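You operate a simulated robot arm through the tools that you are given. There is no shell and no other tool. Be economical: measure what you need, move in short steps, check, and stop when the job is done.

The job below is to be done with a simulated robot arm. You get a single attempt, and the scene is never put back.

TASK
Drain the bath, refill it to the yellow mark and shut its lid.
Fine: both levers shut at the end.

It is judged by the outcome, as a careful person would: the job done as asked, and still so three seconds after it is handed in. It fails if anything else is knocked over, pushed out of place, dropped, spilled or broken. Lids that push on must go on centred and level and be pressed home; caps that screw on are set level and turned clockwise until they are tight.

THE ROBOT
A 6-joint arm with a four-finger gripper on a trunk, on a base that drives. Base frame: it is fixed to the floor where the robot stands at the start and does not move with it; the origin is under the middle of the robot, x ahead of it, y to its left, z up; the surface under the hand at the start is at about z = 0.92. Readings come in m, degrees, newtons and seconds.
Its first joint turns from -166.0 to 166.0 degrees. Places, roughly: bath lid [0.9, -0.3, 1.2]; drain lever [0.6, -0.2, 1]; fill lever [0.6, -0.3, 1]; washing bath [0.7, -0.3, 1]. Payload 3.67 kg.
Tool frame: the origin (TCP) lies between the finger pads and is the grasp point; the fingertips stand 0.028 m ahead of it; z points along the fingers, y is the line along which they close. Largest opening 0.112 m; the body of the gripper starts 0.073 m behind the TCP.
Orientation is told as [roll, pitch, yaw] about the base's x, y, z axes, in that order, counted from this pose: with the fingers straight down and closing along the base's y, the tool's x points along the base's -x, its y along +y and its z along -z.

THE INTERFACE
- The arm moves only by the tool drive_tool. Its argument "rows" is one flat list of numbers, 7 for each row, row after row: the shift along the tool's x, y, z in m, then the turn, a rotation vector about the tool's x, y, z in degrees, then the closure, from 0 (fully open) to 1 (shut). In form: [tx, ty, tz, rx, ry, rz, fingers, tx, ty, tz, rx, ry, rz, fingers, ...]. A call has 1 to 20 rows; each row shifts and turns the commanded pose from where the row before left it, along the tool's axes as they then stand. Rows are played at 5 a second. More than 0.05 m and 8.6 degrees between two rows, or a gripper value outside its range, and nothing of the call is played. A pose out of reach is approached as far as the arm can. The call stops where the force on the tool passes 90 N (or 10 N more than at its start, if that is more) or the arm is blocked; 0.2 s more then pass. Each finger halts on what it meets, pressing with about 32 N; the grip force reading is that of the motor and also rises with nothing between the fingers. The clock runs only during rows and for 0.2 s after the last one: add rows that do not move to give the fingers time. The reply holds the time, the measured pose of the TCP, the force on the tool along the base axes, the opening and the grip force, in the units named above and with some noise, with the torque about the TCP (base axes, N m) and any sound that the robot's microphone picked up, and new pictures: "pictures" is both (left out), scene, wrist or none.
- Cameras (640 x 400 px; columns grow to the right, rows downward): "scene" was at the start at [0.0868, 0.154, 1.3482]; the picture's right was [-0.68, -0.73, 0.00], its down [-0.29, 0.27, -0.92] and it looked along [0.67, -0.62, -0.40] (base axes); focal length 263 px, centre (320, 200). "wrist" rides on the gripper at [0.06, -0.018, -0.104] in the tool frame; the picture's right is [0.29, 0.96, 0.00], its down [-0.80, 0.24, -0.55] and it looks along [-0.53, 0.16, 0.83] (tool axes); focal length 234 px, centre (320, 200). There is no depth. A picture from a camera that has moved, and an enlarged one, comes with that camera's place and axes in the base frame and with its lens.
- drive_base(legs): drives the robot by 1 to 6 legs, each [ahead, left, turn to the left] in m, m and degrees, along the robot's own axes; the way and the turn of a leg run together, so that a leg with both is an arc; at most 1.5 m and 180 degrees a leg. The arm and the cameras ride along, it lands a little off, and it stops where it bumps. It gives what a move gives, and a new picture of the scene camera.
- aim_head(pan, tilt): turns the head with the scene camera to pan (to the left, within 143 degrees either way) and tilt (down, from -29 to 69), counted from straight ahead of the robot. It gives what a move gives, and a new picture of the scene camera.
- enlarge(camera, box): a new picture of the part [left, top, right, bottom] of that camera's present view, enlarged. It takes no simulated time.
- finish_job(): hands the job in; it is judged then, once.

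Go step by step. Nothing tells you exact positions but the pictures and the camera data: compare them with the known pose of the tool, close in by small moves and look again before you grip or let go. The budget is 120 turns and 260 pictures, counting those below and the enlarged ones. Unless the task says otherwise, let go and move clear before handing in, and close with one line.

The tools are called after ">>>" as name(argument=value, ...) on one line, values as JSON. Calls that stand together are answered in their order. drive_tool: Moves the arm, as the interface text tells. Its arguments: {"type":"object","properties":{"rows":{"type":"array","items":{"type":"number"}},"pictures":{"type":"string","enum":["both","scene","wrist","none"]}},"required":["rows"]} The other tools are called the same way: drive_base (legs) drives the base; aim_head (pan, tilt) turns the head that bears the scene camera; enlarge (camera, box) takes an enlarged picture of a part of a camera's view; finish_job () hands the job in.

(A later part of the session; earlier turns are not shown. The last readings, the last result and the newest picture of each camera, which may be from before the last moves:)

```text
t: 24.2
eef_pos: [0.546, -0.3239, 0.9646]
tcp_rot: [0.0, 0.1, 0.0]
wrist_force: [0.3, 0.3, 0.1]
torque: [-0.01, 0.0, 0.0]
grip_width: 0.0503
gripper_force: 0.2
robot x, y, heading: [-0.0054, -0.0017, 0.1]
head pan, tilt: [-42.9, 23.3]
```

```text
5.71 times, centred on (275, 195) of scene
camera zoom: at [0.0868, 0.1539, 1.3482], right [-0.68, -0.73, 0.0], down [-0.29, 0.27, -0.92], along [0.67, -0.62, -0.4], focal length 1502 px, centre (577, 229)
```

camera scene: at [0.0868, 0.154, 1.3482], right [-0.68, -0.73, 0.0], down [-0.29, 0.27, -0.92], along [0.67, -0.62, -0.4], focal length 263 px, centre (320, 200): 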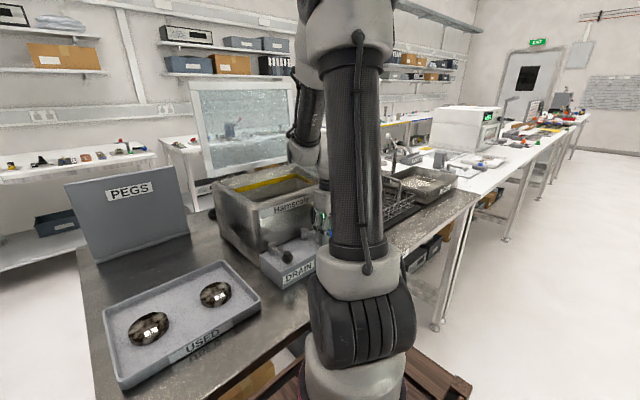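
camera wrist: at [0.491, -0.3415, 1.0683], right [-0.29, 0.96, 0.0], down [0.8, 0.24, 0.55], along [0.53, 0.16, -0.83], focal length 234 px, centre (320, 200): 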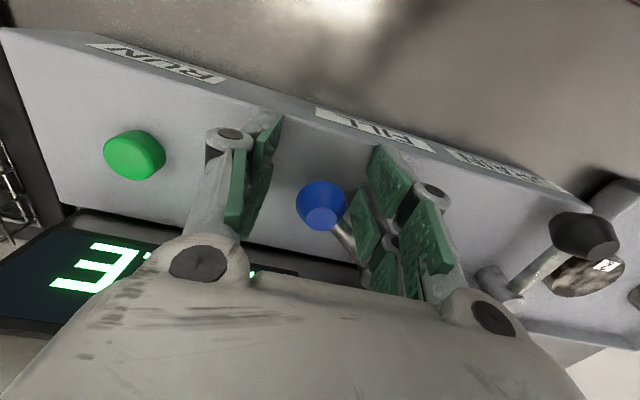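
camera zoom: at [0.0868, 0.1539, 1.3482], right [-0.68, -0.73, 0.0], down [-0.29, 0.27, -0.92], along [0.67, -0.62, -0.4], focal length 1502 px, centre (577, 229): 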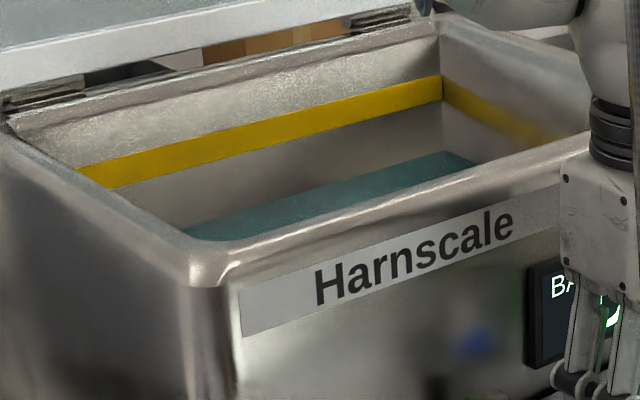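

Water is now visible and rising. Stepping in small increments.

>>> drive_tool(rows=[0, 0, 0, 0, 0, 0, 0.55], pictures="none")

>>> enlarge(camera="scene", box=[220, 160, 330, 230])

```text
t: 24.6
eef_pos: [0.5456, -0.3242, 0.9629]
tcp_rot: [0.0, 0.0, 0.0]
wrist_force: [0.5, -0.2, -0.6]
torque: [0.03, -0.03, 0.02]
grip_width: 0.0503
gripper_force: 0.0
robot x, y, heading: [0.0003, -0.0007, 0.1]
head pan, tilt: [-42.9, 23.3]
```

```text
5.71 times, centred on (275, 195) of scene
camera zoom: at [0.0868, 0.1539, 1.3482], right [-0.68, -0.73, 0.0], down [-0.29, 0.27, -0.92], along [0.67, -0.62, -0.4], focal length 1502 px, centre (577, 229)
```

zoom: 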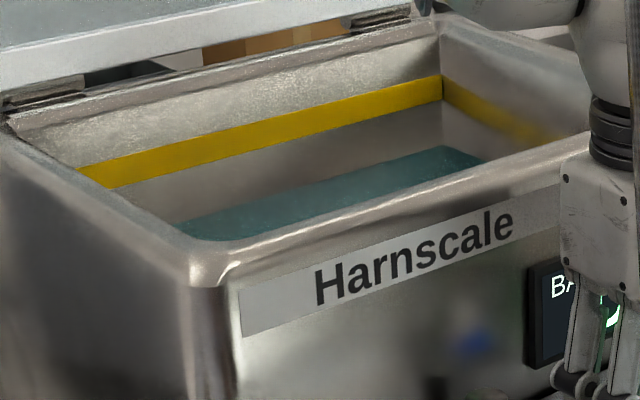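

Rate ~15 px/s; about 57 px to the band's middle. Waiting ~1.8 s and pre-positioning the finger near the knob.

>>> drive_tool(rows=[0, 0.005, 0, 0, 0, 0, 0.55, 0, 0.004, 0, 0, 0, 0, 0.55, 0, 0, 0, 0, 0, 0, 0.55, 0, 0, 0, 0, 0, 0, 0.55, 0, 0, 0, 0, 0, 0, 0.55, 0, 0, 0, 0, 0, 0, 0.55, 0, 0, 0, 0, 0, 0, 0.55], pictures="wrist")

>>> enlarge(camera="scene", box=[220, 160, 330, 230])

```text
t: 26.2
eef_pos: [0.5461, -0.3163, 0.9637]
tcp_rot: [0.0, 0.0, 0.0]
wrist_force: [-0.2, -1.1, 0.7]
torque: [0.01, 0.0, -0.03]
grip_width: 0.0503
gripper_force: 0.1
robot x, y, heading: [0.0012, 0.0, -0.2]
head pan, tilt: [-42.9, 23.3]
camera wrist: at [0.4853, -0.3331, 1.0687], right [-0.29, 0.96, 0.0], down [0.8, 0.24, 0.55], along [0.53, 0.16, -0.83], focal length 234 px, centre (320, 200)
```

wrist: 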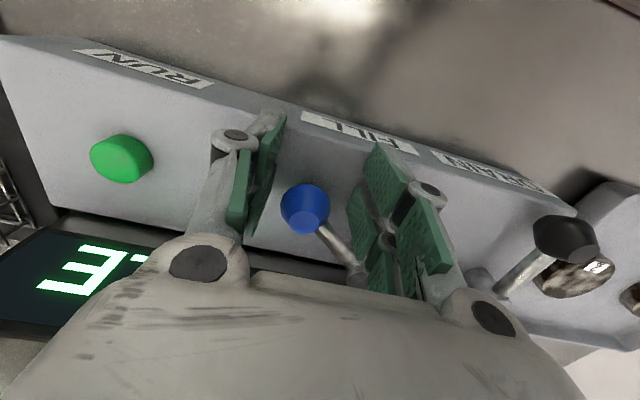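

```text
5.71 times, centred on (275, 195) of scene
camera zoom: at [0.0868, 0.1539, 1.3482], right [-0.68, -0.73, 0.0], down [-0.29, 0.27, -0.92], along [0.67, -0.62, -0.4], focal length 1502 px, centre (577, 229)
```

zoom: 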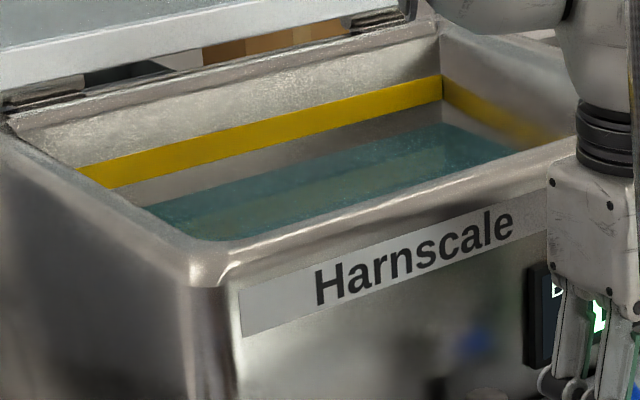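

>>> drive_tool(rows=[0, 0, 0, 0, 0, 0, 0.55, 0, 0, 0, 0, 0, 0, 0.55, 0, 0, 0, 0, 0, 0, 0.55, 0, 0, 0, 0, 0, 0, 0.55, 0, 0, 0, 0, 0, 0, 0.55], pictures="none")

>>> enlarge(camera="scene", box=[220, 160, 330, 230])

```text
t: 27.4
eef_pos: [0.5448, -0.3159, 0.9649]
tcp_rot: [0.0, 0.0, -0.1]
wrist_force: [-0.9, 0.5, 0.6]
torque: [-0.01, 0.03, 0.02]
grip_width: 0.0507
gripper_force: 0.1
robot x, y, heading: [0.0002, -0.0, 0.0]
head pan, tilt: [-42.9, 23.3]
```

```text
5.71 times, centred on (275, 195) of scene
camera zoom: at [0.0868, 0.1539, 1.3482], right [-0.68, -0.73, 0.0], down [-0.29, 0.27, -0.92], along [0.67, -0.62, -0.4], focal length 1502 px, centre (577, 229)
```

zoom: 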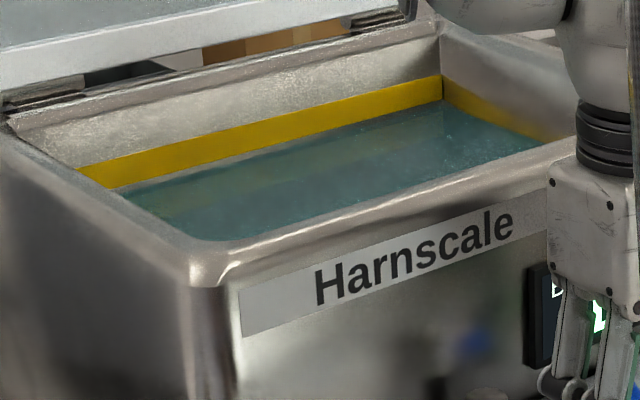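

Level is just under the band; closing now after one short beat.

>>> drive_tool(rows=[0, 0, 0, 0, 0, 0, 0.55, 0.0, 0.018, 0, 0, 0, 0, 0.55, 0.003, 0.018, 0, 0, 0, 0, 0.55, 0.003, 0.018, 0, 0, 0, 0, 0.55, 0, 0.007, 0, 0, 0, 0, 0.55, 0, 0, 0, 0, 0, 0, 0.55], pictures="wrist")

>>> enlarge(camera="scene", box=[220, 160, 330, 230])

```text
t: 28.8
eef_pos: [0.5401, -0.256, 0.9638]
tcp_rot: [0.0, 0.0, -0.1]
wrist_force: [0.9, -7.6, -1.0]
torque: [-0.05, -0.08, 0.05]
grip_width: 0.054
gripper_force: 2.9
robot x, y, heading: [0.0011, 0.0017, -0.0]
head pan, tilt: [-42.9, 23.3]
camera wrist: at [0.4796, -0.272, 1.0685], right [-0.29, 0.96, 0.0], down [0.8, 0.24, 0.55], along [0.53, 0.16, -0.83], focal length 234 px, centre (320, 200)
```

wrist: 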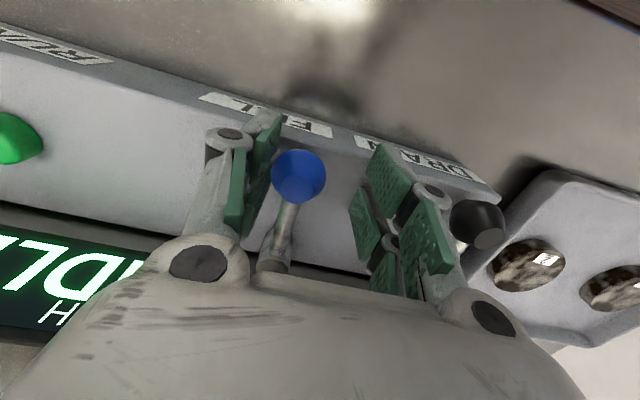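

```text
5.71 times, centred on (275, 195) of scene
camera zoom: at [0.0869, 0.1536, 1.3482], right [-0.68, -0.73, 0.0], down [-0.29, 0.27, -0.92], along [0.67, -0.62, -0.4], focal length 1502 px, centre (577, 229)
```

zoom: 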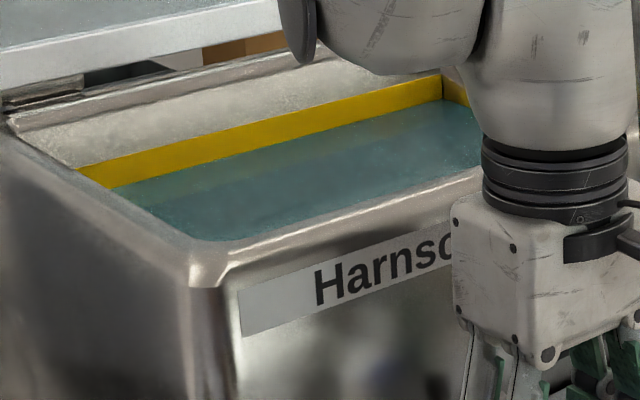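

Fill shut. Confirm its stop, lift clear and inspect the level.

>>> drive_tool(rows=[0, 0.003, 0, 0, 0, 0, 0.55, 0, 0, 0, 0, 0, 0, 0.55, 0, -0.013, 0, 0, 0, 0, 0.55, 0, 0, -0.04, 0, 0, 0, 0.55, 0, 0, -0.05, 0, 0, 0, 0.55, 0, 0, -0.05, 0, 0, 0, 0.55, -0.02, 0, -0.04, 0, 0, 0, 0.3, -0.03, 0, -0.04, 0, 0, 0, 0, -0.02, 0, -0.04, 0, 0, 0, 0, 0, 0, 0, 0, 0, 0, 0])

>>> enlarge(camera="scene", box=[220, 160, 330, 230])

>>> enlarge(camera="wrist", box=[190, 80, 410, 290])

```text
t: 31.0
eef_pos: [0.6117, -0.2649, 1.2243]
tcp_rot: [0.0, 0.1, 0.0]
wrist_force: [0.4, 0.2, -0.2]
torque: [0.01, -0.02, -0.02]
grip_width: 0.1119
gripper_force: 0.0
robot x, y, heading: [-0.0011, 0.001, 0.0]
head pan, tilt: [-42.9, 23.3]
camera scene: at [0.0868, 0.1539, 1.3482], right [-0.68, -0.73, 0.0], down [-0.29, 0.27, -0.92], along [0.67, -0.62, -0.4], focal length 263 px, centre (320, 200)
camera wrist: at [0.55, -0.2822, 1.3285], right [-0.29, 0.96, 0.0], down [0.8, 0.24, 0.55], along [0.53, 0.16, -0.83], focal length 234 px, centre (320, 200)
```

scene: 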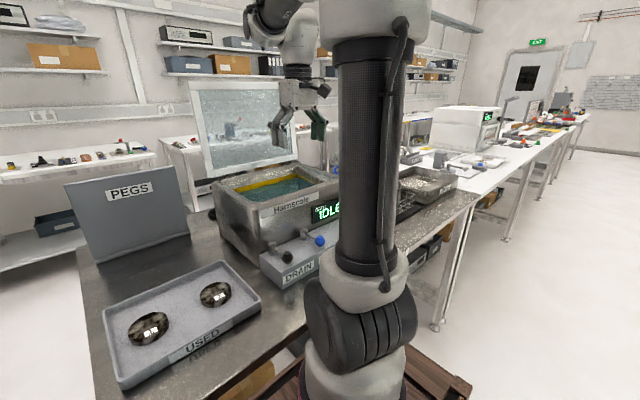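
wrist: 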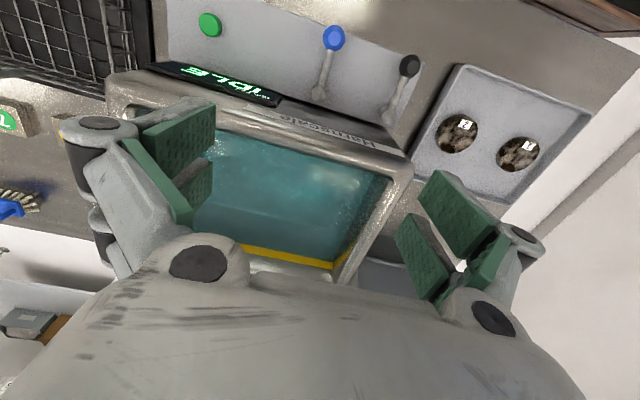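

```text
5.71 times, centred on (275, 195) of scene
camera zoom: at [0.0868, 0.1539, 1.3482], right [-0.68, -0.73, 0.0], down [-0.29, 0.27, -0.92], along [0.67, -0.62, -0.4], focal length 1502 px, centre (577, 229)
```

zoom: 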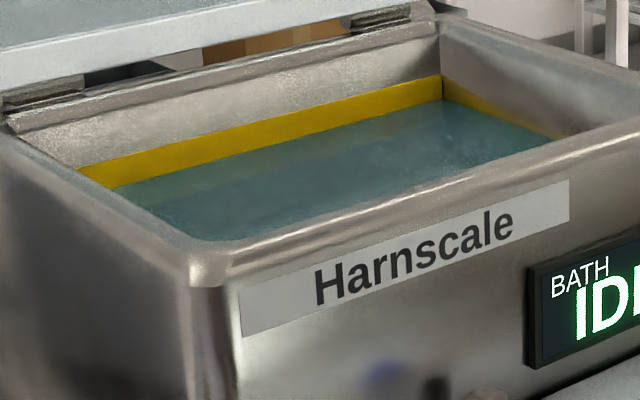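

```text
1.90 times, centred on (300, 185) of wrist
camera zoom: at [0.55, -0.2822, 1.3285], right [-0.29, 0.96, 0.0], down [0.8, 0.24, 0.55], along [0.53, 0.16, -0.83], focal length 446 px, centre (358, 229)
```

zoom: 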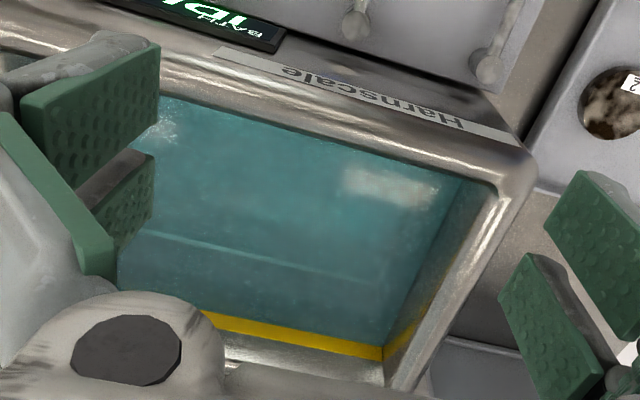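

Level sits just inside the band's lower edge; I'd like it nearer the middle. One brief repeat opening of the fill lever along the proven path.

>>> drive_tool(rows=[0.036, -0.002, 0, 0, 0, 0, 0.3, 0.036, -0.002, 0, 0, 0, 0, 0.55, 0, 0, 0.05, 0, 0, 0, 0.55, 0, 0, 0.05, 0, 0, 0, 0.55, 0, 0, 0.05, 0, 0, 0, 0.55, 0, 0, 0.04, 0, 0, 0, 0.55, 0, 0, 0, 0, 0, 0, 0.55, 0, 0, 0, 0, 0, 0, 0.55], pictures="wrist")

```text
t: 32.8
eef_pos: [0.5366, -0.2697, 1.0347]
tcp_rot: [0.1, 0.1, 0.1]
wrist_force: [0.4, -0.1, -0.2]
torque: [0.0, 0.02, -0.01]
grip_width: 0.0507
gripper_force: 0.1
robot x, y, heading: [0.0039, -0.0029, -0.1]
head pan, tilt: [-42.9, 23.3]
camera wrist: at [0.4766, -0.2859, 1.1389], right [-0.29, 0.96, 0.0], down [0.8, 0.24, 0.55], along [0.53, 0.16, -0.83], focal length 234 px, centre (320, 200)
```

wrist: 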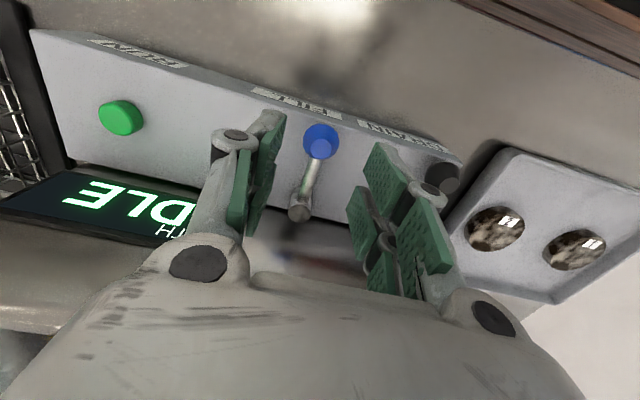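

>>> drive_tool(rows=[0, 0, 0.035, 0, 0, 0, 0.55, 0, 0, 0.035, 0, 0, 0, 0.55, -0.003, -0.012, 0, 0, 0, 0, 0.55, 0, -0.012, 0, 0, 0, 0, 0.55, -0.003, -0.012, 0, 0, 0, 0, 0.55, -0.003, -0.009, 0, 0, 0, 0, 0.55, 0, 0, 0, 0, 0, 0, 0.55, 0, 0.018, 0, 0, 0, 0, 0.55, 0.003, 0.018, 0, 0, 0, 0, 0.55, 0.003, 0.016, 0, 0, 0, 0, 0.55, 0, 0.007, 0, 0, 0, 0, 0.55, 0, 0, 0, 0, 0, 0, 0.55], pictures="wrist")

>>> enlarge(camera="scene", box=[220, 160, 330, 230])

```text
t: 35.4
eef_pos: [0.5422, -0.2551, 0.9641]
tcp_rot: [0.0, 0.0, 0.1]
wrist_force: [-1.1, -7.3, -1.4]
torque: [-0.01, -0.07, 0.08]
grip_width: 0.0539
gripper_force: 3.3
robot x, y, heading: [0.0001, 0.0008, -0.0]
head pan, tilt: [-42.9, 23.3]
camera wrist: at [0.4809, -0.2724, 1.0686], right [-0.29, 0.96, 0.0], down [0.8, 0.24, 0.55], along [0.53, 0.16, -0.83], focal length 234 px, centre (320, 200)
```

wrist: 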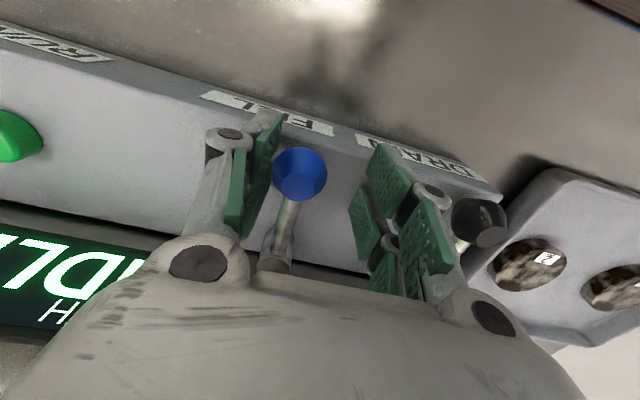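

```text
5.71 times, centred on (275, 195) of scene
camera zoom: at [0.0869, 0.1536, 1.3482], right [-0.68, -0.73, 0.0], down [-0.29, 0.27, -0.92], along [0.67, -0.62, -0.4], focal length 1502 px, centre (577, 229)
```

zoom: 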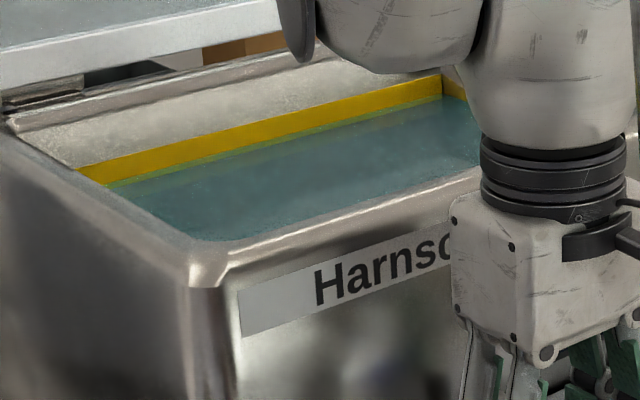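

Level is about a third of the way up the band; one more identical pulse centres it.

>>> drive_tool(rows=[0, -0.014, 0, 0, 0, 0, 0.55, 0, -0.012, 0, 0, 0, 0, 0.55, 0, -0.012, 0, 0, 0, 0, 0.55, -0.003, -0.012, 0, 0, 0, 0, 0.55, -0.003, -0.009, 0, 0, 0, 0, 0.55, 0, 0.018, 0, 0, 0, 0, 0.55, 0.003, 0.018, 0, 0, 0, 0, 0.55, 0.003, 0.016, 0, 0, 0, 0, 0.55, 0, 0.007, 0, 0, 0, 0, 0.55, 0, 0.003, 0, 0, 0, 0, 0.55, 0, 0, 0, 0, 0, 0, 0.55], pictures="wrist")

>>> enlarge(camera="scene", box=[220, 160, 330, 230])

```text
t: 37.8
eef_pos: [0.5423, -0.2526, 0.9625]
tcp_rot: [0.0, -0.1, 0.0]
wrist_force: [-1.4, -17.7, -7.6]
torque: [0.15, -0.12, 0.06]
grip_width: 0.0587
gripper_force: 7.5
robot x, y, heading: [-0.0021, -0.0036, 0.0]
head pan, tilt: [-42.9, 23.3]
camera wrist: at [0.4808, -0.2696, 1.0674], right [-0.29, 0.96, 0.0], down [0.8, 0.24, 0.55], along [0.53, 0.16, -0.83], focal length 234 px, centre (320, 200)
```

wrist: 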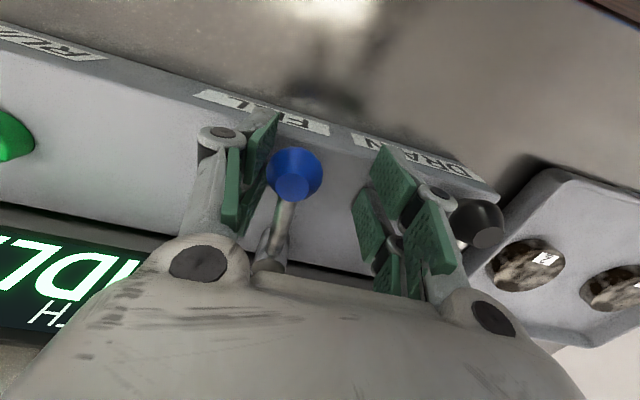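

```text
5.71 times, centred on (275, 195) of scene
camera zoom: at [0.087, 0.153, 1.3483], right [-0.68, -0.73, 0.0], down [-0.29, 0.27, -0.92], along [0.67, -0.62, -0.4], focal length 1502 px, centre (577, 229)
```

zoom: 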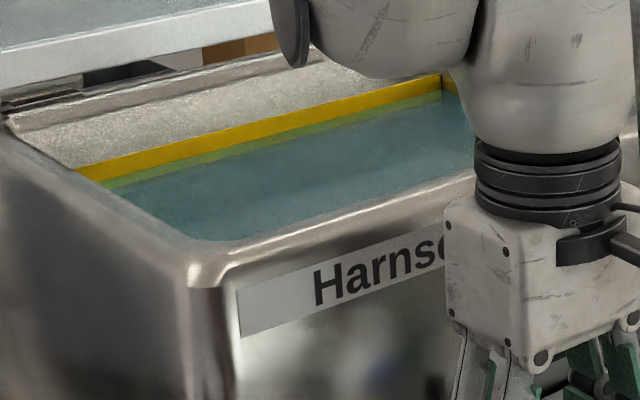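

Level is mid-band and both levers are on their stops. Retreating and looking closely at the lid.

>>> drive_tool(rows=[0, -0.015, 0, 0, 0, 0, 0.55, 0, 0, -0.04, 0, 0, 0, 0.55, 0, 0, -0.05, 0, 0, 0, 0.55, 0, 0, -0.05, 0, 0, 0, 0.55, 0, 0, -0.05, 0, 0, 0, 0.3, 0, 0, -0.05, 0, 0, 0, 0, 0, 0, -0.05, 0, 0, 0, 0, 0, 0, 0, 0, 0, 0, 0])

>>> aim_head(pan=-25, tilt=10)

>>> enlarge(camera="scene", box=[180, 80, 440, 260])

```text
t: 39.6
eef_pos: [0.5413, -0.2666, 1.2543]
tcp_rot: [0.1, 0.0, 0.0]
wrist_force: [0.5, 0.2, 0.3]
torque: [0.03, -0.01, 0.0]
grip_width: 0.1117
gripper_force: 0.1
robot x, y, heading: [-0.0022, 0.0011, -0.1]
head pan, tilt: [-42.9, 23.3]
camera scene: at [0.0868, 0.1539, 1.3482], right [-0.68, -0.73, 0.0], down [-0.29, 0.27, -0.92], along [0.67, -0.62, -0.4], focal length 263 px, centre (320, 200)
camera wrist: at [0.4802, -0.2832, 1.3583], right [-0.29, 0.96, 0.0], down [0.8, 0.24, 0.55], along [0.53, 0.16, -0.83], focal length 234 px, centre (320, 200)
```

scene: 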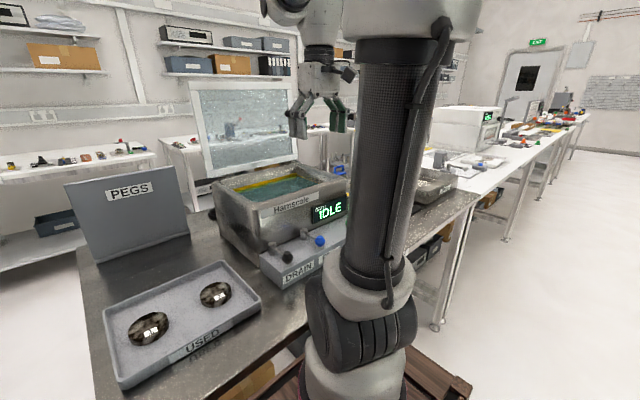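
wrist: 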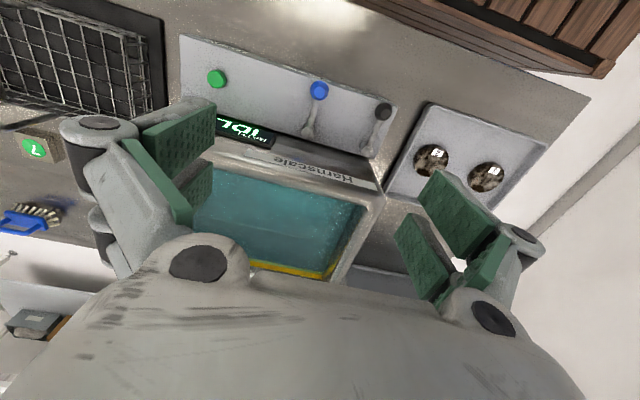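

```text
t: 40.4
eef_pos: [0.5415, -0.2663, 1.2526]
tcp_rot: [0.0, 0.1, 0.0]
wrist_force: [0.5, -0.6, -0.7]
torque: [0.0, 0.01, 0.0]
grip_width: 0.112
gripper_force: 0.2
robot x, y, heading: [-0.0013, -0.0001, -0.0]
head pan, tilt: [-25.0, 10.0]
camera scene: at [0.1032, 0.1776, 1.3698], right [-0.42, -0.91, 0.0], down [-0.16, 0.07, -0.98], along [0.89, -0.42, -0.17], focal length 263 px, centre (320, 200)
```

scene: 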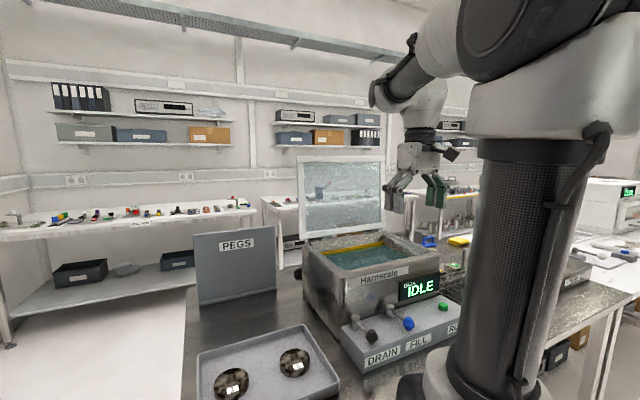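

```text
2.22 times, centred on (310, 170) of scene
camera zoom: at [0.1032, 0.1776, 1.3698], right [-0.42, -0.91, 0.0], down [-0.16, 0.07, -0.98], along [0.89, -0.42, -0.17], focal length 584 px, centre (342, 267)
```

zoom: 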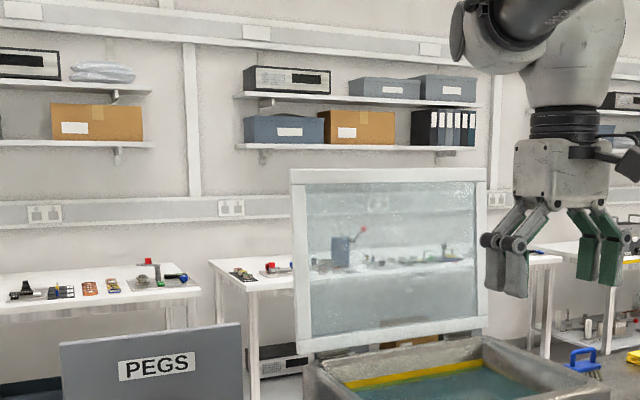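

The lid is a thin framed panel standing about vertical on the far rim (x≈0.95, y −0.14…−0.52, top z≈1.36). I'll straddle its top edge with the gripper turned 90° and tilted forward, then guide it down. First: raise, yaw and tilt.

>>> drive_tool(rows=[0, 0, -0.025, 0, 0, 8.2, 0, 0, 0, -0.025, 0, 0, 8.2, 0, 0, 0, -0.025, 0, 0, 8.2, 0, 0, 0, -0.025, 0, 0, 8.2, 0, 0, 0, -0.025, 0, 0, 8.2, 0, 0, 0, -0.02, 0, 0, 8.2, 0, 0, 0, -0.02, 0, 0, 8.2, 0, 0, 0, 0, 0, 0, 8.2, 0, 0, 0, 0, 0, 0, 8.2, 0, 0, 0, 0, 0, 0, 8.2, 0, 0, 0, 0, 0, 0, 8, 0, 0, 0, 0, -7.5, 0, 0, 0, 0, 0, 0, -7.5, 0, 0, 0, 0, 0, 0, -7.5, 0, 0, 0, 0, 0, 0, -7.5, 0, 0, 0, 0, 0, 0, 0, 0, 0, 0])

```text
t: 43.8
eef_pos: [0.5412, -0.2664, 1.4191]
tcp_rot: [30.0, 0.0, -90.0]
wrist_force: [-0.3, -0.2, -0.1]
torque: [0.01, 0.02, 0.03]
grip_width: 0.1119
gripper_force: 0.1
robot x, y, heading: [0.0005, 0.0007, -0.2]
head pan, tilt: [-25.0, 10.0]
camera scene: at [0.1033, 0.1776, 1.3699], right [-0.42, -0.91, 0.0], down [-0.16, 0.07, -0.98], along [0.89, -0.42, -0.17], focal length 263 px, centre (320, 200)
camera wrist: at [0.4725, -0.2061, 1.5006], right [0.83, 0.29, 0.48], down [-0.07, -0.8, 0.6], along [0.56, -0.53, -0.64], focal length 234 px, centre (320, 200)
```

scene: 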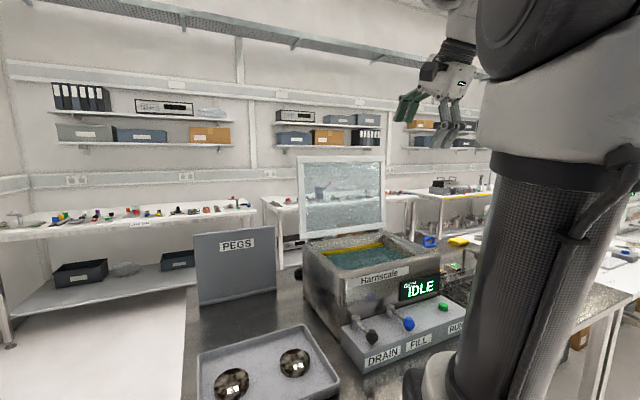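
wrist: 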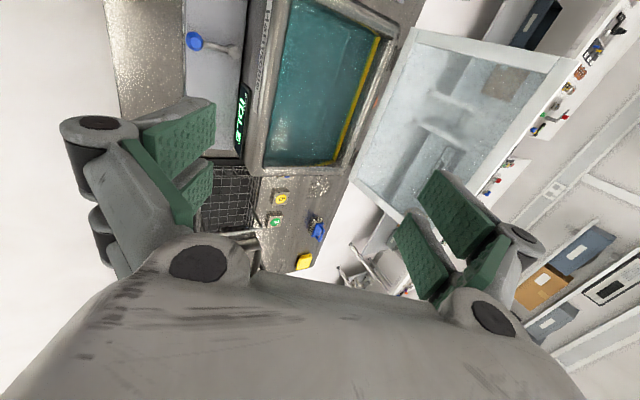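

Lid top edge is at about (0.93, z 1.36), leaning back ~7°, spanning y −0.13…−0.49. Moving above it, still clear.

>>> drive_tool(rows=[0, 0.0379, 0.0219, 0, 0, 0, 0, 0, 0.0379, 0.0219, 0, 0, 0, 0, 0, 0.0379, 0.0219, 0, 0, 0, 0, 0, 0.0379, 0.0219, 0, 0, 0, 0, 0, 0.0379, 0.0219, 0, 0, 0, 0, 0, 0.0379, 0.0219, 0, 0, 0, 0, 0, 0.0379, 0.0219, 0, 0, 0, 0, 0, 0.0379, 0.0219, 0, 0, 0, 0, 0, 0, 0, 0, 0, 0, 0])

>>> enlarge(camera="scene", box=[240, 80, 460, 240])

```text
t: 45.8
eef_pos: [0.8913, -0.2682, 1.4165]
tcp_rot: [29.9, 0.1, -90.0]
wrist_force: [-0.4, -1.0, 0.0]
torque: [0.0, 0.03, -0.01]
grip_width: 0.1117
gripper_force: 0.1
robot x, y, heading: [-0.0005, 0.002, 0.1]
head pan, tilt: [-25.0, 10.0]
camera scene: at [0.1034, 0.1776, 1.3699], right [-0.42, -0.91, 0.0], down [-0.16, 0.07, -0.98], along [0.89, -0.42, -0.17], focal length 263 px, centre (320, 200)
camera wrist: at [0.8236, -0.2069, 1.4988], right [0.83, 0.29, 0.48], down [-0.07, -0.8, 0.6], along [0.55, -0.53, -0.64], focal length 234 px, centre (320, 200)
```

scene: 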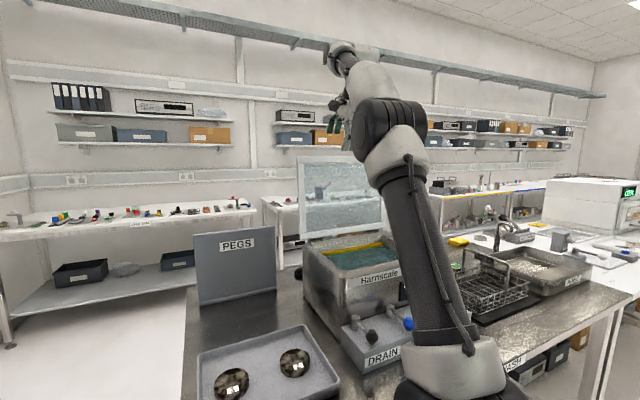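
wrist: 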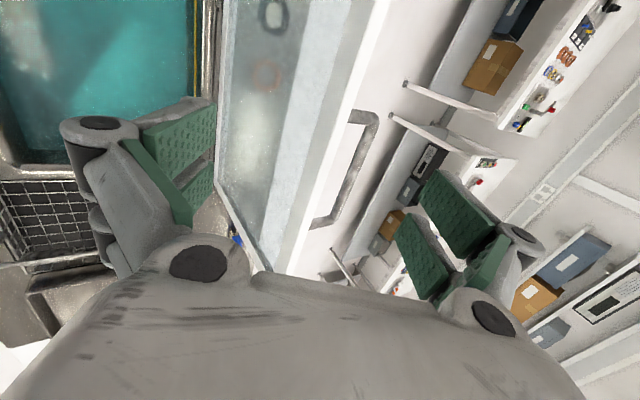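

```text
2.50 times, centred on (350, 160) of scene
camera zoom: at [0.1034, 0.1776, 1.3699], right [-0.42, -0.91, 0.0], down [-0.16, 0.07, -0.98], along [0.89, -0.42, -0.17], focal length 657 px, centre (245, 300)
```

zoom: 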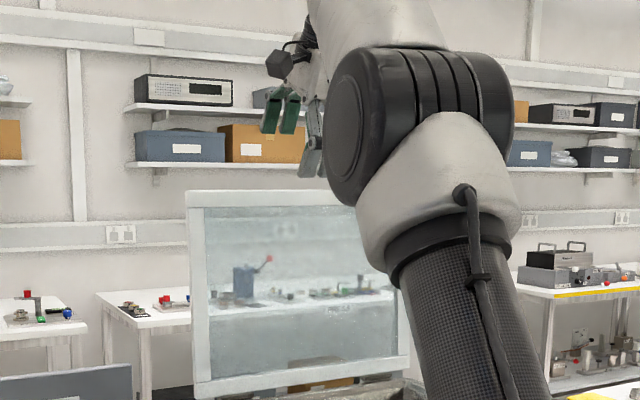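

There is a handle on the lid's back at y≈−0.24…−0.36, so I'll straddle the edge at y≈−0.195, clear of it.

>>> drive_tool(rows=[0.036, 0.0217, 0.0125, 0, 0, 0, 0, 0.037, 0.0217, 0.0125, 0, 0, 0, 0, 0, -0.016, 0.0277, 0, 0, 0, 0, 0, 0, 0, 0, 0, 0, 0])

>>> enlarge(camera="scene", box=[260, 80, 440, 220])

```text
t: 46.8
eef_pos: [0.9391, -0.1935, 1.3818]
tcp_rot: [30.1, 0.1, -90.0]
wrist_force: [-0.1, 1.1, -0.5]
torque: [-0.01, 0.02, 0.0]
grip_width: 0.1118
gripper_force: 0.0
out of reach, approached as far as the arm can: row 2
robot x, y, heading: [0.0015, 0.0024, -0.2]
head pan, tilt: [-25.0, 10.0]
camera scene: at [0.1034, 0.1777, 1.3699], right [-0.42, -0.91, 0.0], down [-0.16, 0.07, -0.98], along [0.89, -0.42, -0.17], focal length 263 px, centre (320, 200)
camera wrist: at [0.8696, -0.133, 1.464], right [0.83, 0.29, 0.48], down [-0.07, -0.8, 0.6], along [0.55, -0.53, -0.64], focal length 234 px, centre (320, 200)
```

scene: 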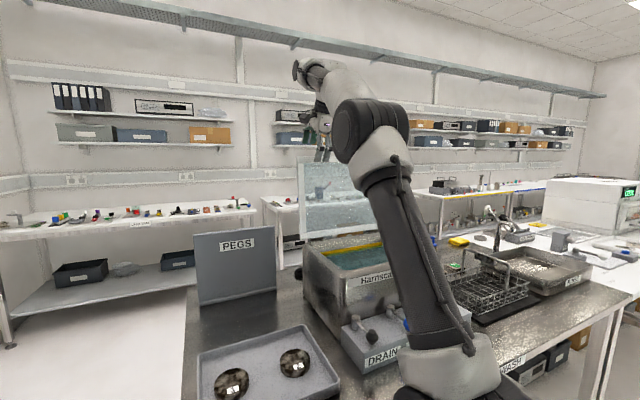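
wrist: 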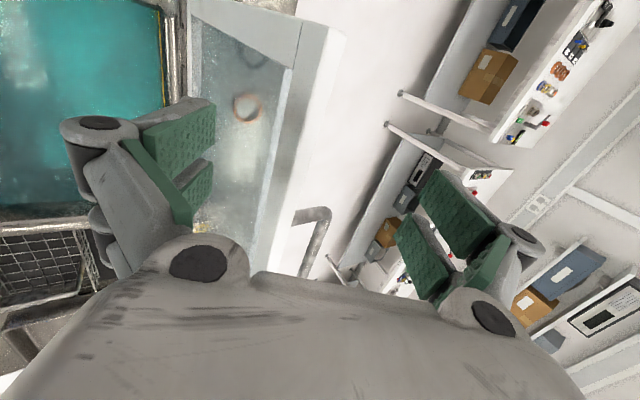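

```text
2.86 times, centred on (350, 150) of scene
camera zoom: at [0.1034, 0.1777, 1.3699], right [-0.42, -0.91, 0.0], down [-0.16, 0.07, -0.98], along [0.89, -0.42, -0.17], focal length 751 px, centre (234, 343)
```

zoom: 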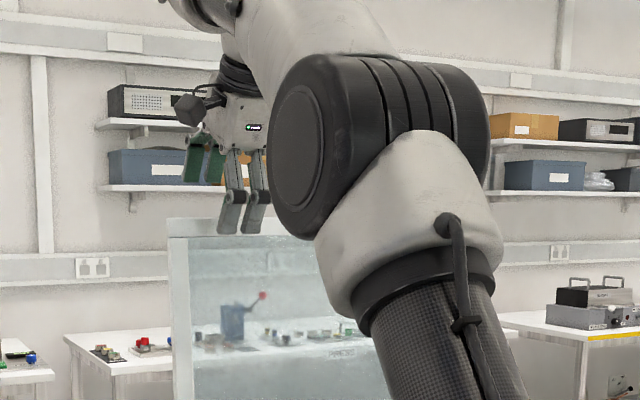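

Straddling; going 3 cm deeper, then closing partly around the edge.

>>> drive_tool(rows=[0, -0.013, 0.027, 0, 0, 0, 0, 0, 0, 0, 0, 0, 0, 0.3, 0, 0, 0, 0, 0, 0, 0.55, 0, 0, 0, 0, 0, 0, 0.55])

>>> enlarge(camera="scene", box=[260, 80, 440, 220])

```text
t: 47.8
eef_pos: [0.9392, -0.1942, 1.3531]
tcp_rot: [30.0, -0.1, -90.0]
wrist_force: [-1.1, 0.2, -0.5]
torque: [-0.02, 0.04, -0.02]
grip_width: 0.0509
gripper_force: 0.9
robot x, y, heading: [0.0032, 0.0024, 0.1]
head pan, tilt: [-25.0, 10.0]
camera scene: at [0.1033, 0.1777, 1.3699], right [-0.42, -0.91, 0.0], down [-0.16, 0.07, -0.98], along [0.89, -0.42, -0.17], focal length 263 px, centre (320, 200)
camera wrist: at [0.8711, -0.1334, 1.4348], right [0.83, 0.29, 0.48], down [-0.07, -0.8, 0.6], along [0.55, -0.53, -0.64], focal length 234 px, centre (320, 200)
```

scene: 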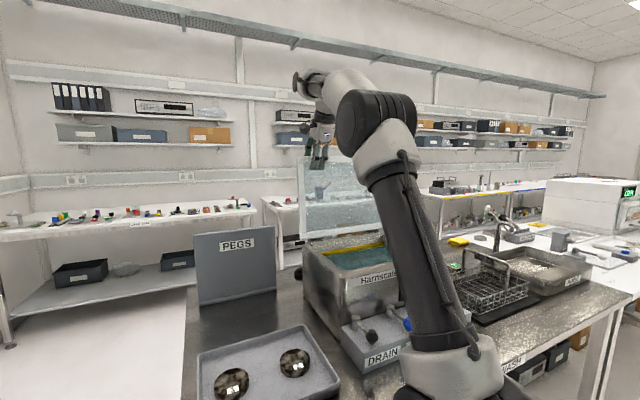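
wrist: 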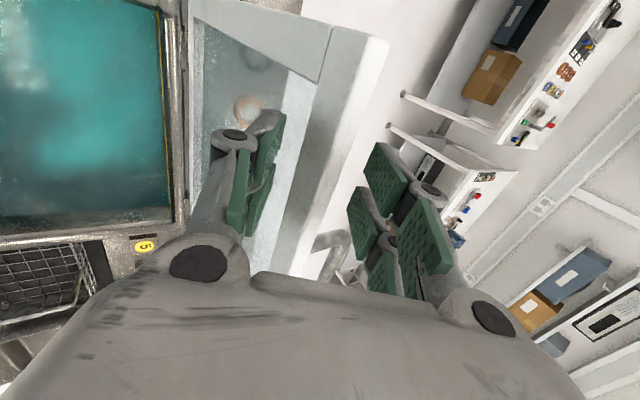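

```text
2.86 times, centred on (350, 150) of scene
camera zoom: at [0.1033, 0.1777, 1.3699], right [-0.42, -0.91, 0.0], down [-0.16, 0.07, -0.98], along [0.89, -0.42, -0.17], focal length 751 px, centre (234, 343)
```

zoom: 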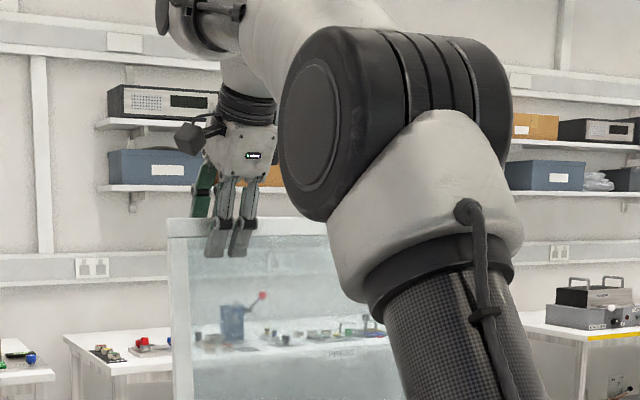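

Lid edge is between the fingers. Starting the arc toward the robot about the hinge (≈0.89, z 1.06).

>>> drive_tool(rows=[0, -0.0208, -0.0154, -2.75, 0, 0, 0.55, 0, -0.0214, -0.0146, -2.75, 0, 0, 0.55, 0, -0.022, -0.0137, -2.75, 0, 0, 0.55, 0, -0.0225, -0.0128, -2.75, 0, 0, 0.55, 0, 0, 0, 0, 0, 0, 0.55])

>>> enlarge(camera="scene", box=[260, 80, 440, 220])

```text
t: 49.0
eef_pos: [0.835, -0.1924, 1.3509]
tcp_rot: [40.9, -0.1, -90.0]
wrist_force: [-0.6, -0.3, 0.8]
torque: [0.0, 0.0, 0.0]
grip_width: 0.0504
gripper_force: 0.1
robot x, y, heading: [-0.0001, -0.0036, 0.1]
head pan, tilt: [-25.0, 10.0]
camera scene: at [0.1033, 0.1777, 1.3699], right [-0.42, -0.91, 0.0], down [-0.16, 0.07, -0.98], along [0.89, -0.42, -0.17], focal length 263 px, centre (320, 200)
camera wrist: at [0.7528, -0.132, 1.4177], right [0.72, 0.29, 0.63], down [-0.18, -0.8, 0.58], along [0.67, -0.53, -0.52], focal length 234 px, centre (320, 200)
```

scene: 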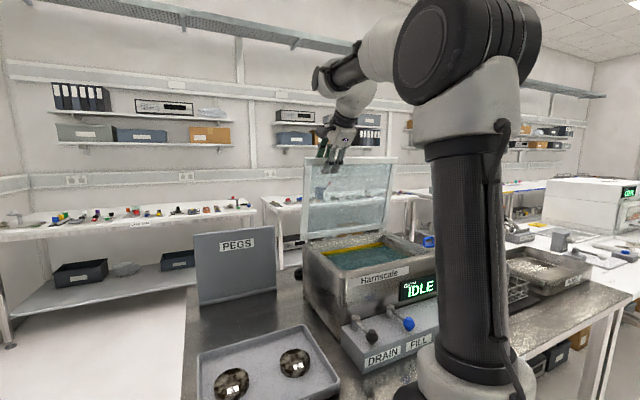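
wrist: 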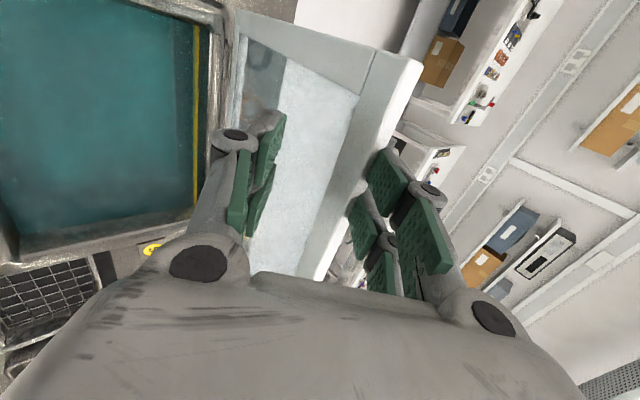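

```text
2.86 times, centred on (350, 150) of scene
camera zoom: at [0.1033, 0.1777, 1.3699], right [-0.42, -0.91, 0.0], down [-0.16, 0.07, -0.98], along [0.89, -0.42, -0.17], focal length 751 px, centre (234, 343)
```

zoom: 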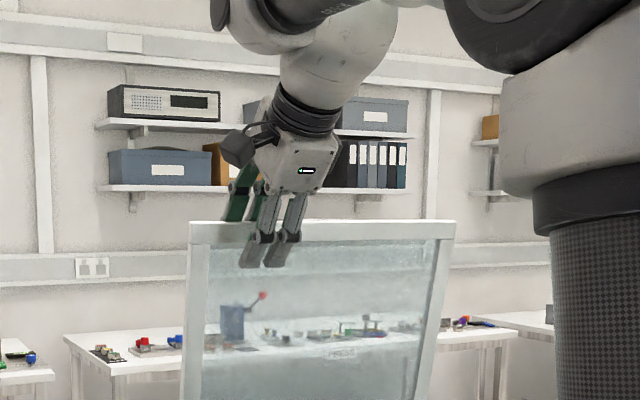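

>>> drive_tool(rows=[0, -0.023, -0.012, -2.75, 0, 0, 0.55, 0, -0.0234, -0.011, -2.75, 0, 0, 0.55, 0, -0.0238, -0.0101, -2.75, 0, 0, 0.55, 0, -0.0242, -0.0092, -2.75, 0, 0, 0.55, 0, -0.0246, -0.0082, -2.75, 0, 0, 0.55, 0, -0.0249, -0.0072, -2.75, 0, 0, 0.55, 0, 0, 0, 0, 0, 0, 0.55])

>>> enlarge(camera="scene", box=[260, 80, 440, 280])

```text
t: 50.6
eef_pos: [0.698, -0.193, 1.2844]
tcp_rot: [57.6, -0.1, -89.9]
wrist_force: [0.9, 0.3, 0.3]
torque: [-0.02, -0.01, 0.01]
grip_width: 0.0503
gripper_force: 0.1
robot x, y, heading: [-0.0001, -0.0001, 0.3]
head pan, tilt: [-25.0, 10.0]
camera scene: at [0.1033, 0.1777, 1.3699], right [-0.42, -0.91, 0.0], down [-0.16, 0.07, -0.98], along [0.89, -0.42, -0.17], focal length 263 px, centre (320, 200)
camera wrist: at [0.5992, -0.1323, 1.3244], right [0.51, 0.29, 0.81], down [-0.34, -0.8, 0.5], along [0.79, -0.53, -0.31], focal length 234 px, centre (320, 200)
```

scene: 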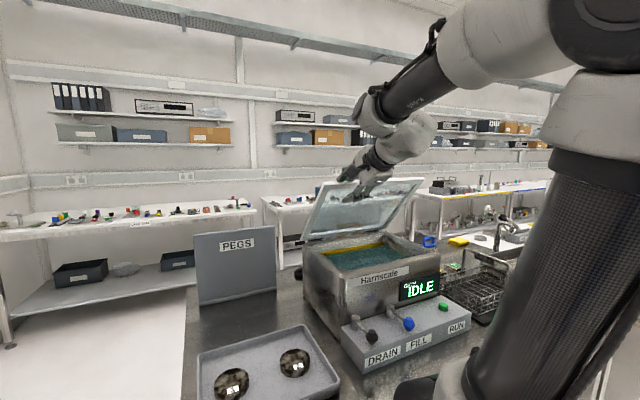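
wrist: 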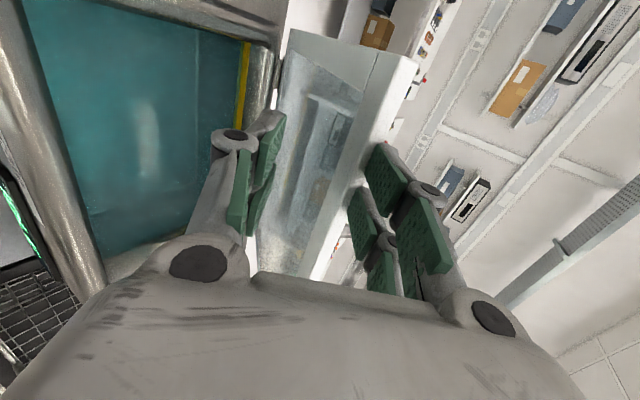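

```text
2.00 times, centred on (350, 180) of scene
camera zoom: at [0.1033, 0.1777, 1.3699], right [-0.42, -0.91, 0.0], down [-0.16, 0.07, -0.98], along [0.89, -0.42, -0.17], focal length 526 px, centre (260, 240)
```

zoom: 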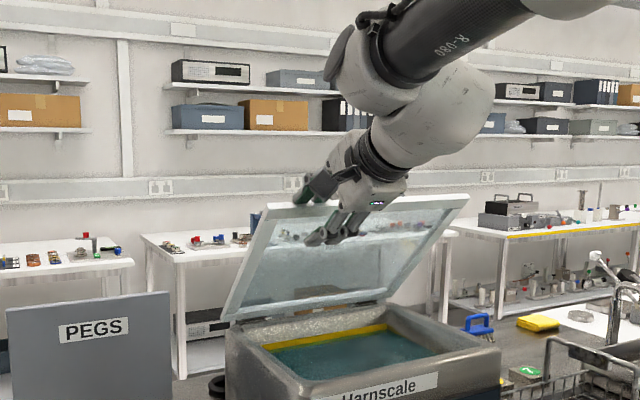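

>>> drive_tool(rows=[0, -0.0251, -0.0063, -2.75, 0, 0, 0.55, 0, -0.0254, -0.0053, -2.75, 0, 0, 0.55, 0, -0.0255, -0.0043, -2.75, 0, 0, 0.55, 0, -0.0257, -0.0033, -2.75, 0, 0, 0.55, 0, 0, 0, 0, 0, 0, 0.55])

>>> enlarge(camera="scene", box=[260, 80, 440, 280])

```text
t: 51.8
eef_pos: [0.6334, -0.194, 1.2029]
tcp_rot: [68.5, 0.0, -90.1]
wrist_force: [-0.7, 0.0, -0.6]
torque: [0.02, -0.04, -0.01]
grip_width: 0.0505
gripper_force: 0.0
robot x, y, heading: [-0.0006, 0.0029, -0.1]
head pan, tilt: [-25.0, 10.0]
camera scene: at [0.1033, 0.1777, 1.3699], right [-0.42, -0.91, 0.0], down [-0.16, 0.07, -0.98], along [0.89, -0.42, -0.17], focal length 263 px, centre (320, 200)
camera wrist: at [0.5286, -0.1328, 1.2257], right [0.35, 0.29, 0.89], down [-0.43, -0.8, 0.43], along [0.83, -0.53, -0.16], focal length 234 px, centre (320, 200)
```

scene: 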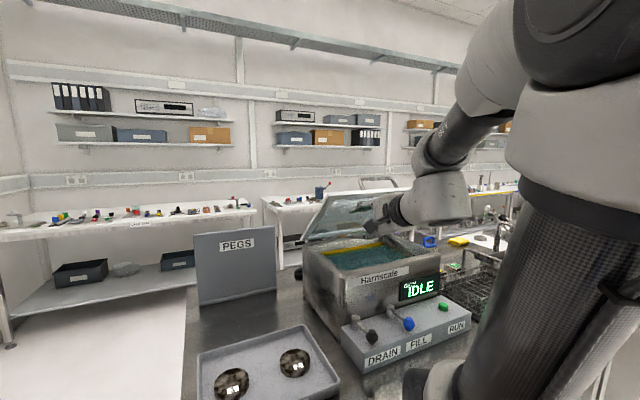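
wrist: 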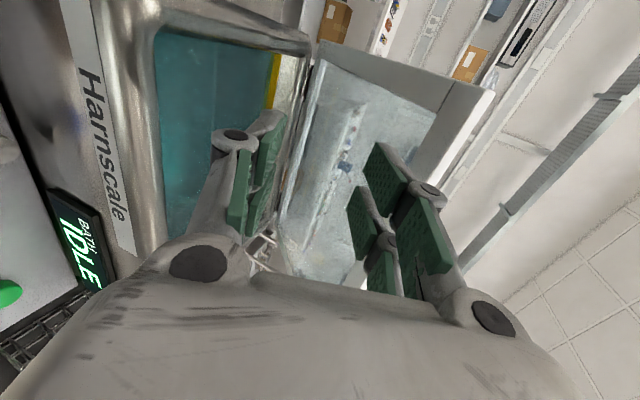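

```text
2.00 times, centred on (350, 180) of scene
camera zoom: at [0.1033, 0.1777, 1.3699], right [-0.42, -0.91, 0.0], down [-0.16, 0.07, -0.98], along [0.89, -0.42, -0.17], focal length 526 px, centre (260, 240)
```

zoom: 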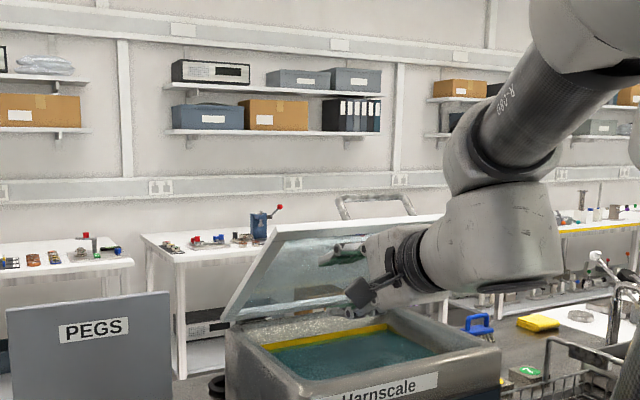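

The lid stayed at ~135° (it holds by hinge friction) and my far finger slipped out beneath its edge. I'll back out, rise above, close the fingers, and press it down from the top.

>>> drive_tool(rows=[0, 0, -0.04, 0, 0, 0, 0.55, 0, 0, -0.04, 0, 0, 0, 0.55, 0, 0, -0.04, 0, 0, 0, 0.55, 0, 0.042, -0.0165, 0, 0, 0, 0.8, 0, 0.042, -0.0165, 0, 0, 0, 1, 0, 0.042, -0.0165, 0, 0, 0, 1, 0, 0.042, -0.0165, 0, 0, 0, 1, 0, 0, 0, 8, 0, 0, 1, 0, 0, 0, 8, 0, 0, 1, 0, 0, 0, 8, 0, 0, 1, 0, 0, 0, 8, 0, 0, 1, 0, 0, 0, 8, 0, 0, 1, 0, 0, 0, 0, 0, 0, 1])

>>> enlarge(camera="scene", box=[260, 80, 440, 280])

```text
t: 54.6
eef_pos: [0.5216, -0.1938, 1.4269]
tcp_rot: [28.4, 0.0, -90.0]
wrist_force: [-0.2, -1.2, -0.6]
torque: [-0.02, -0.01, 0.0]
grip_width: 0.0
gripper_force: 32.1
robot x, y, heading: [-0.0016, -0.0031, 0.1]
head pan, tilt: [-25.0, 10.0]
camera scene: at [0.1032, 0.1777, 1.3699], right [-0.42, -0.91, 0.0], down [-0.16, 0.07, -0.98], along [0.89, -0.42, -0.17], focal length 263 px, centre (320, 200)
camera wrist: at [0.4555, -0.133, 1.5112], right [0.84, 0.29, 0.46], down [-0.05, -0.8, 0.6], along [0.54, -0.53, -0.66], focal length 234 px, centre (320, 200)
```

scene: 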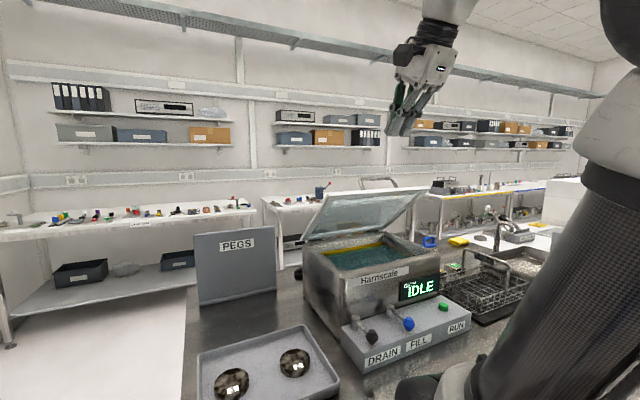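
wrist: 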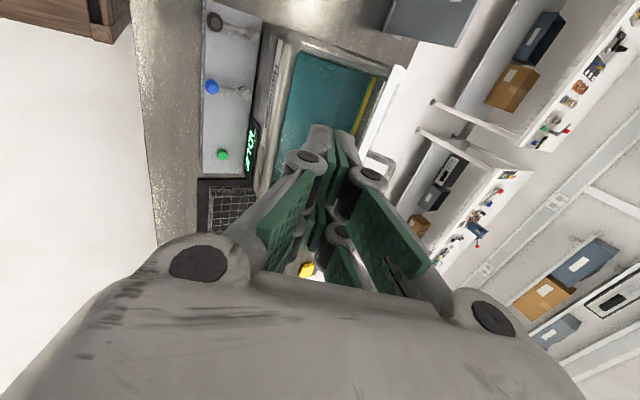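

```text
2.00 times, centred on (350, 180) of scene
camera zoom: at [0.1032, 0.1777, 1.3699], right [-0.42, -0.91, 0.0], down [-0.16, 0.07, -0.98], along [0.89, -0.42, -0.17], focal length 526 px, centre (260, 240)
```

zoom: 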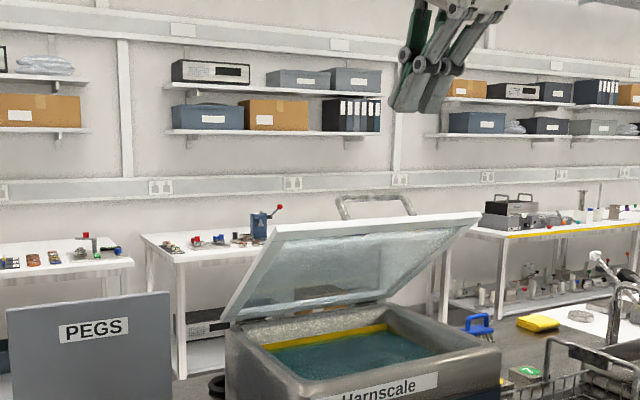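

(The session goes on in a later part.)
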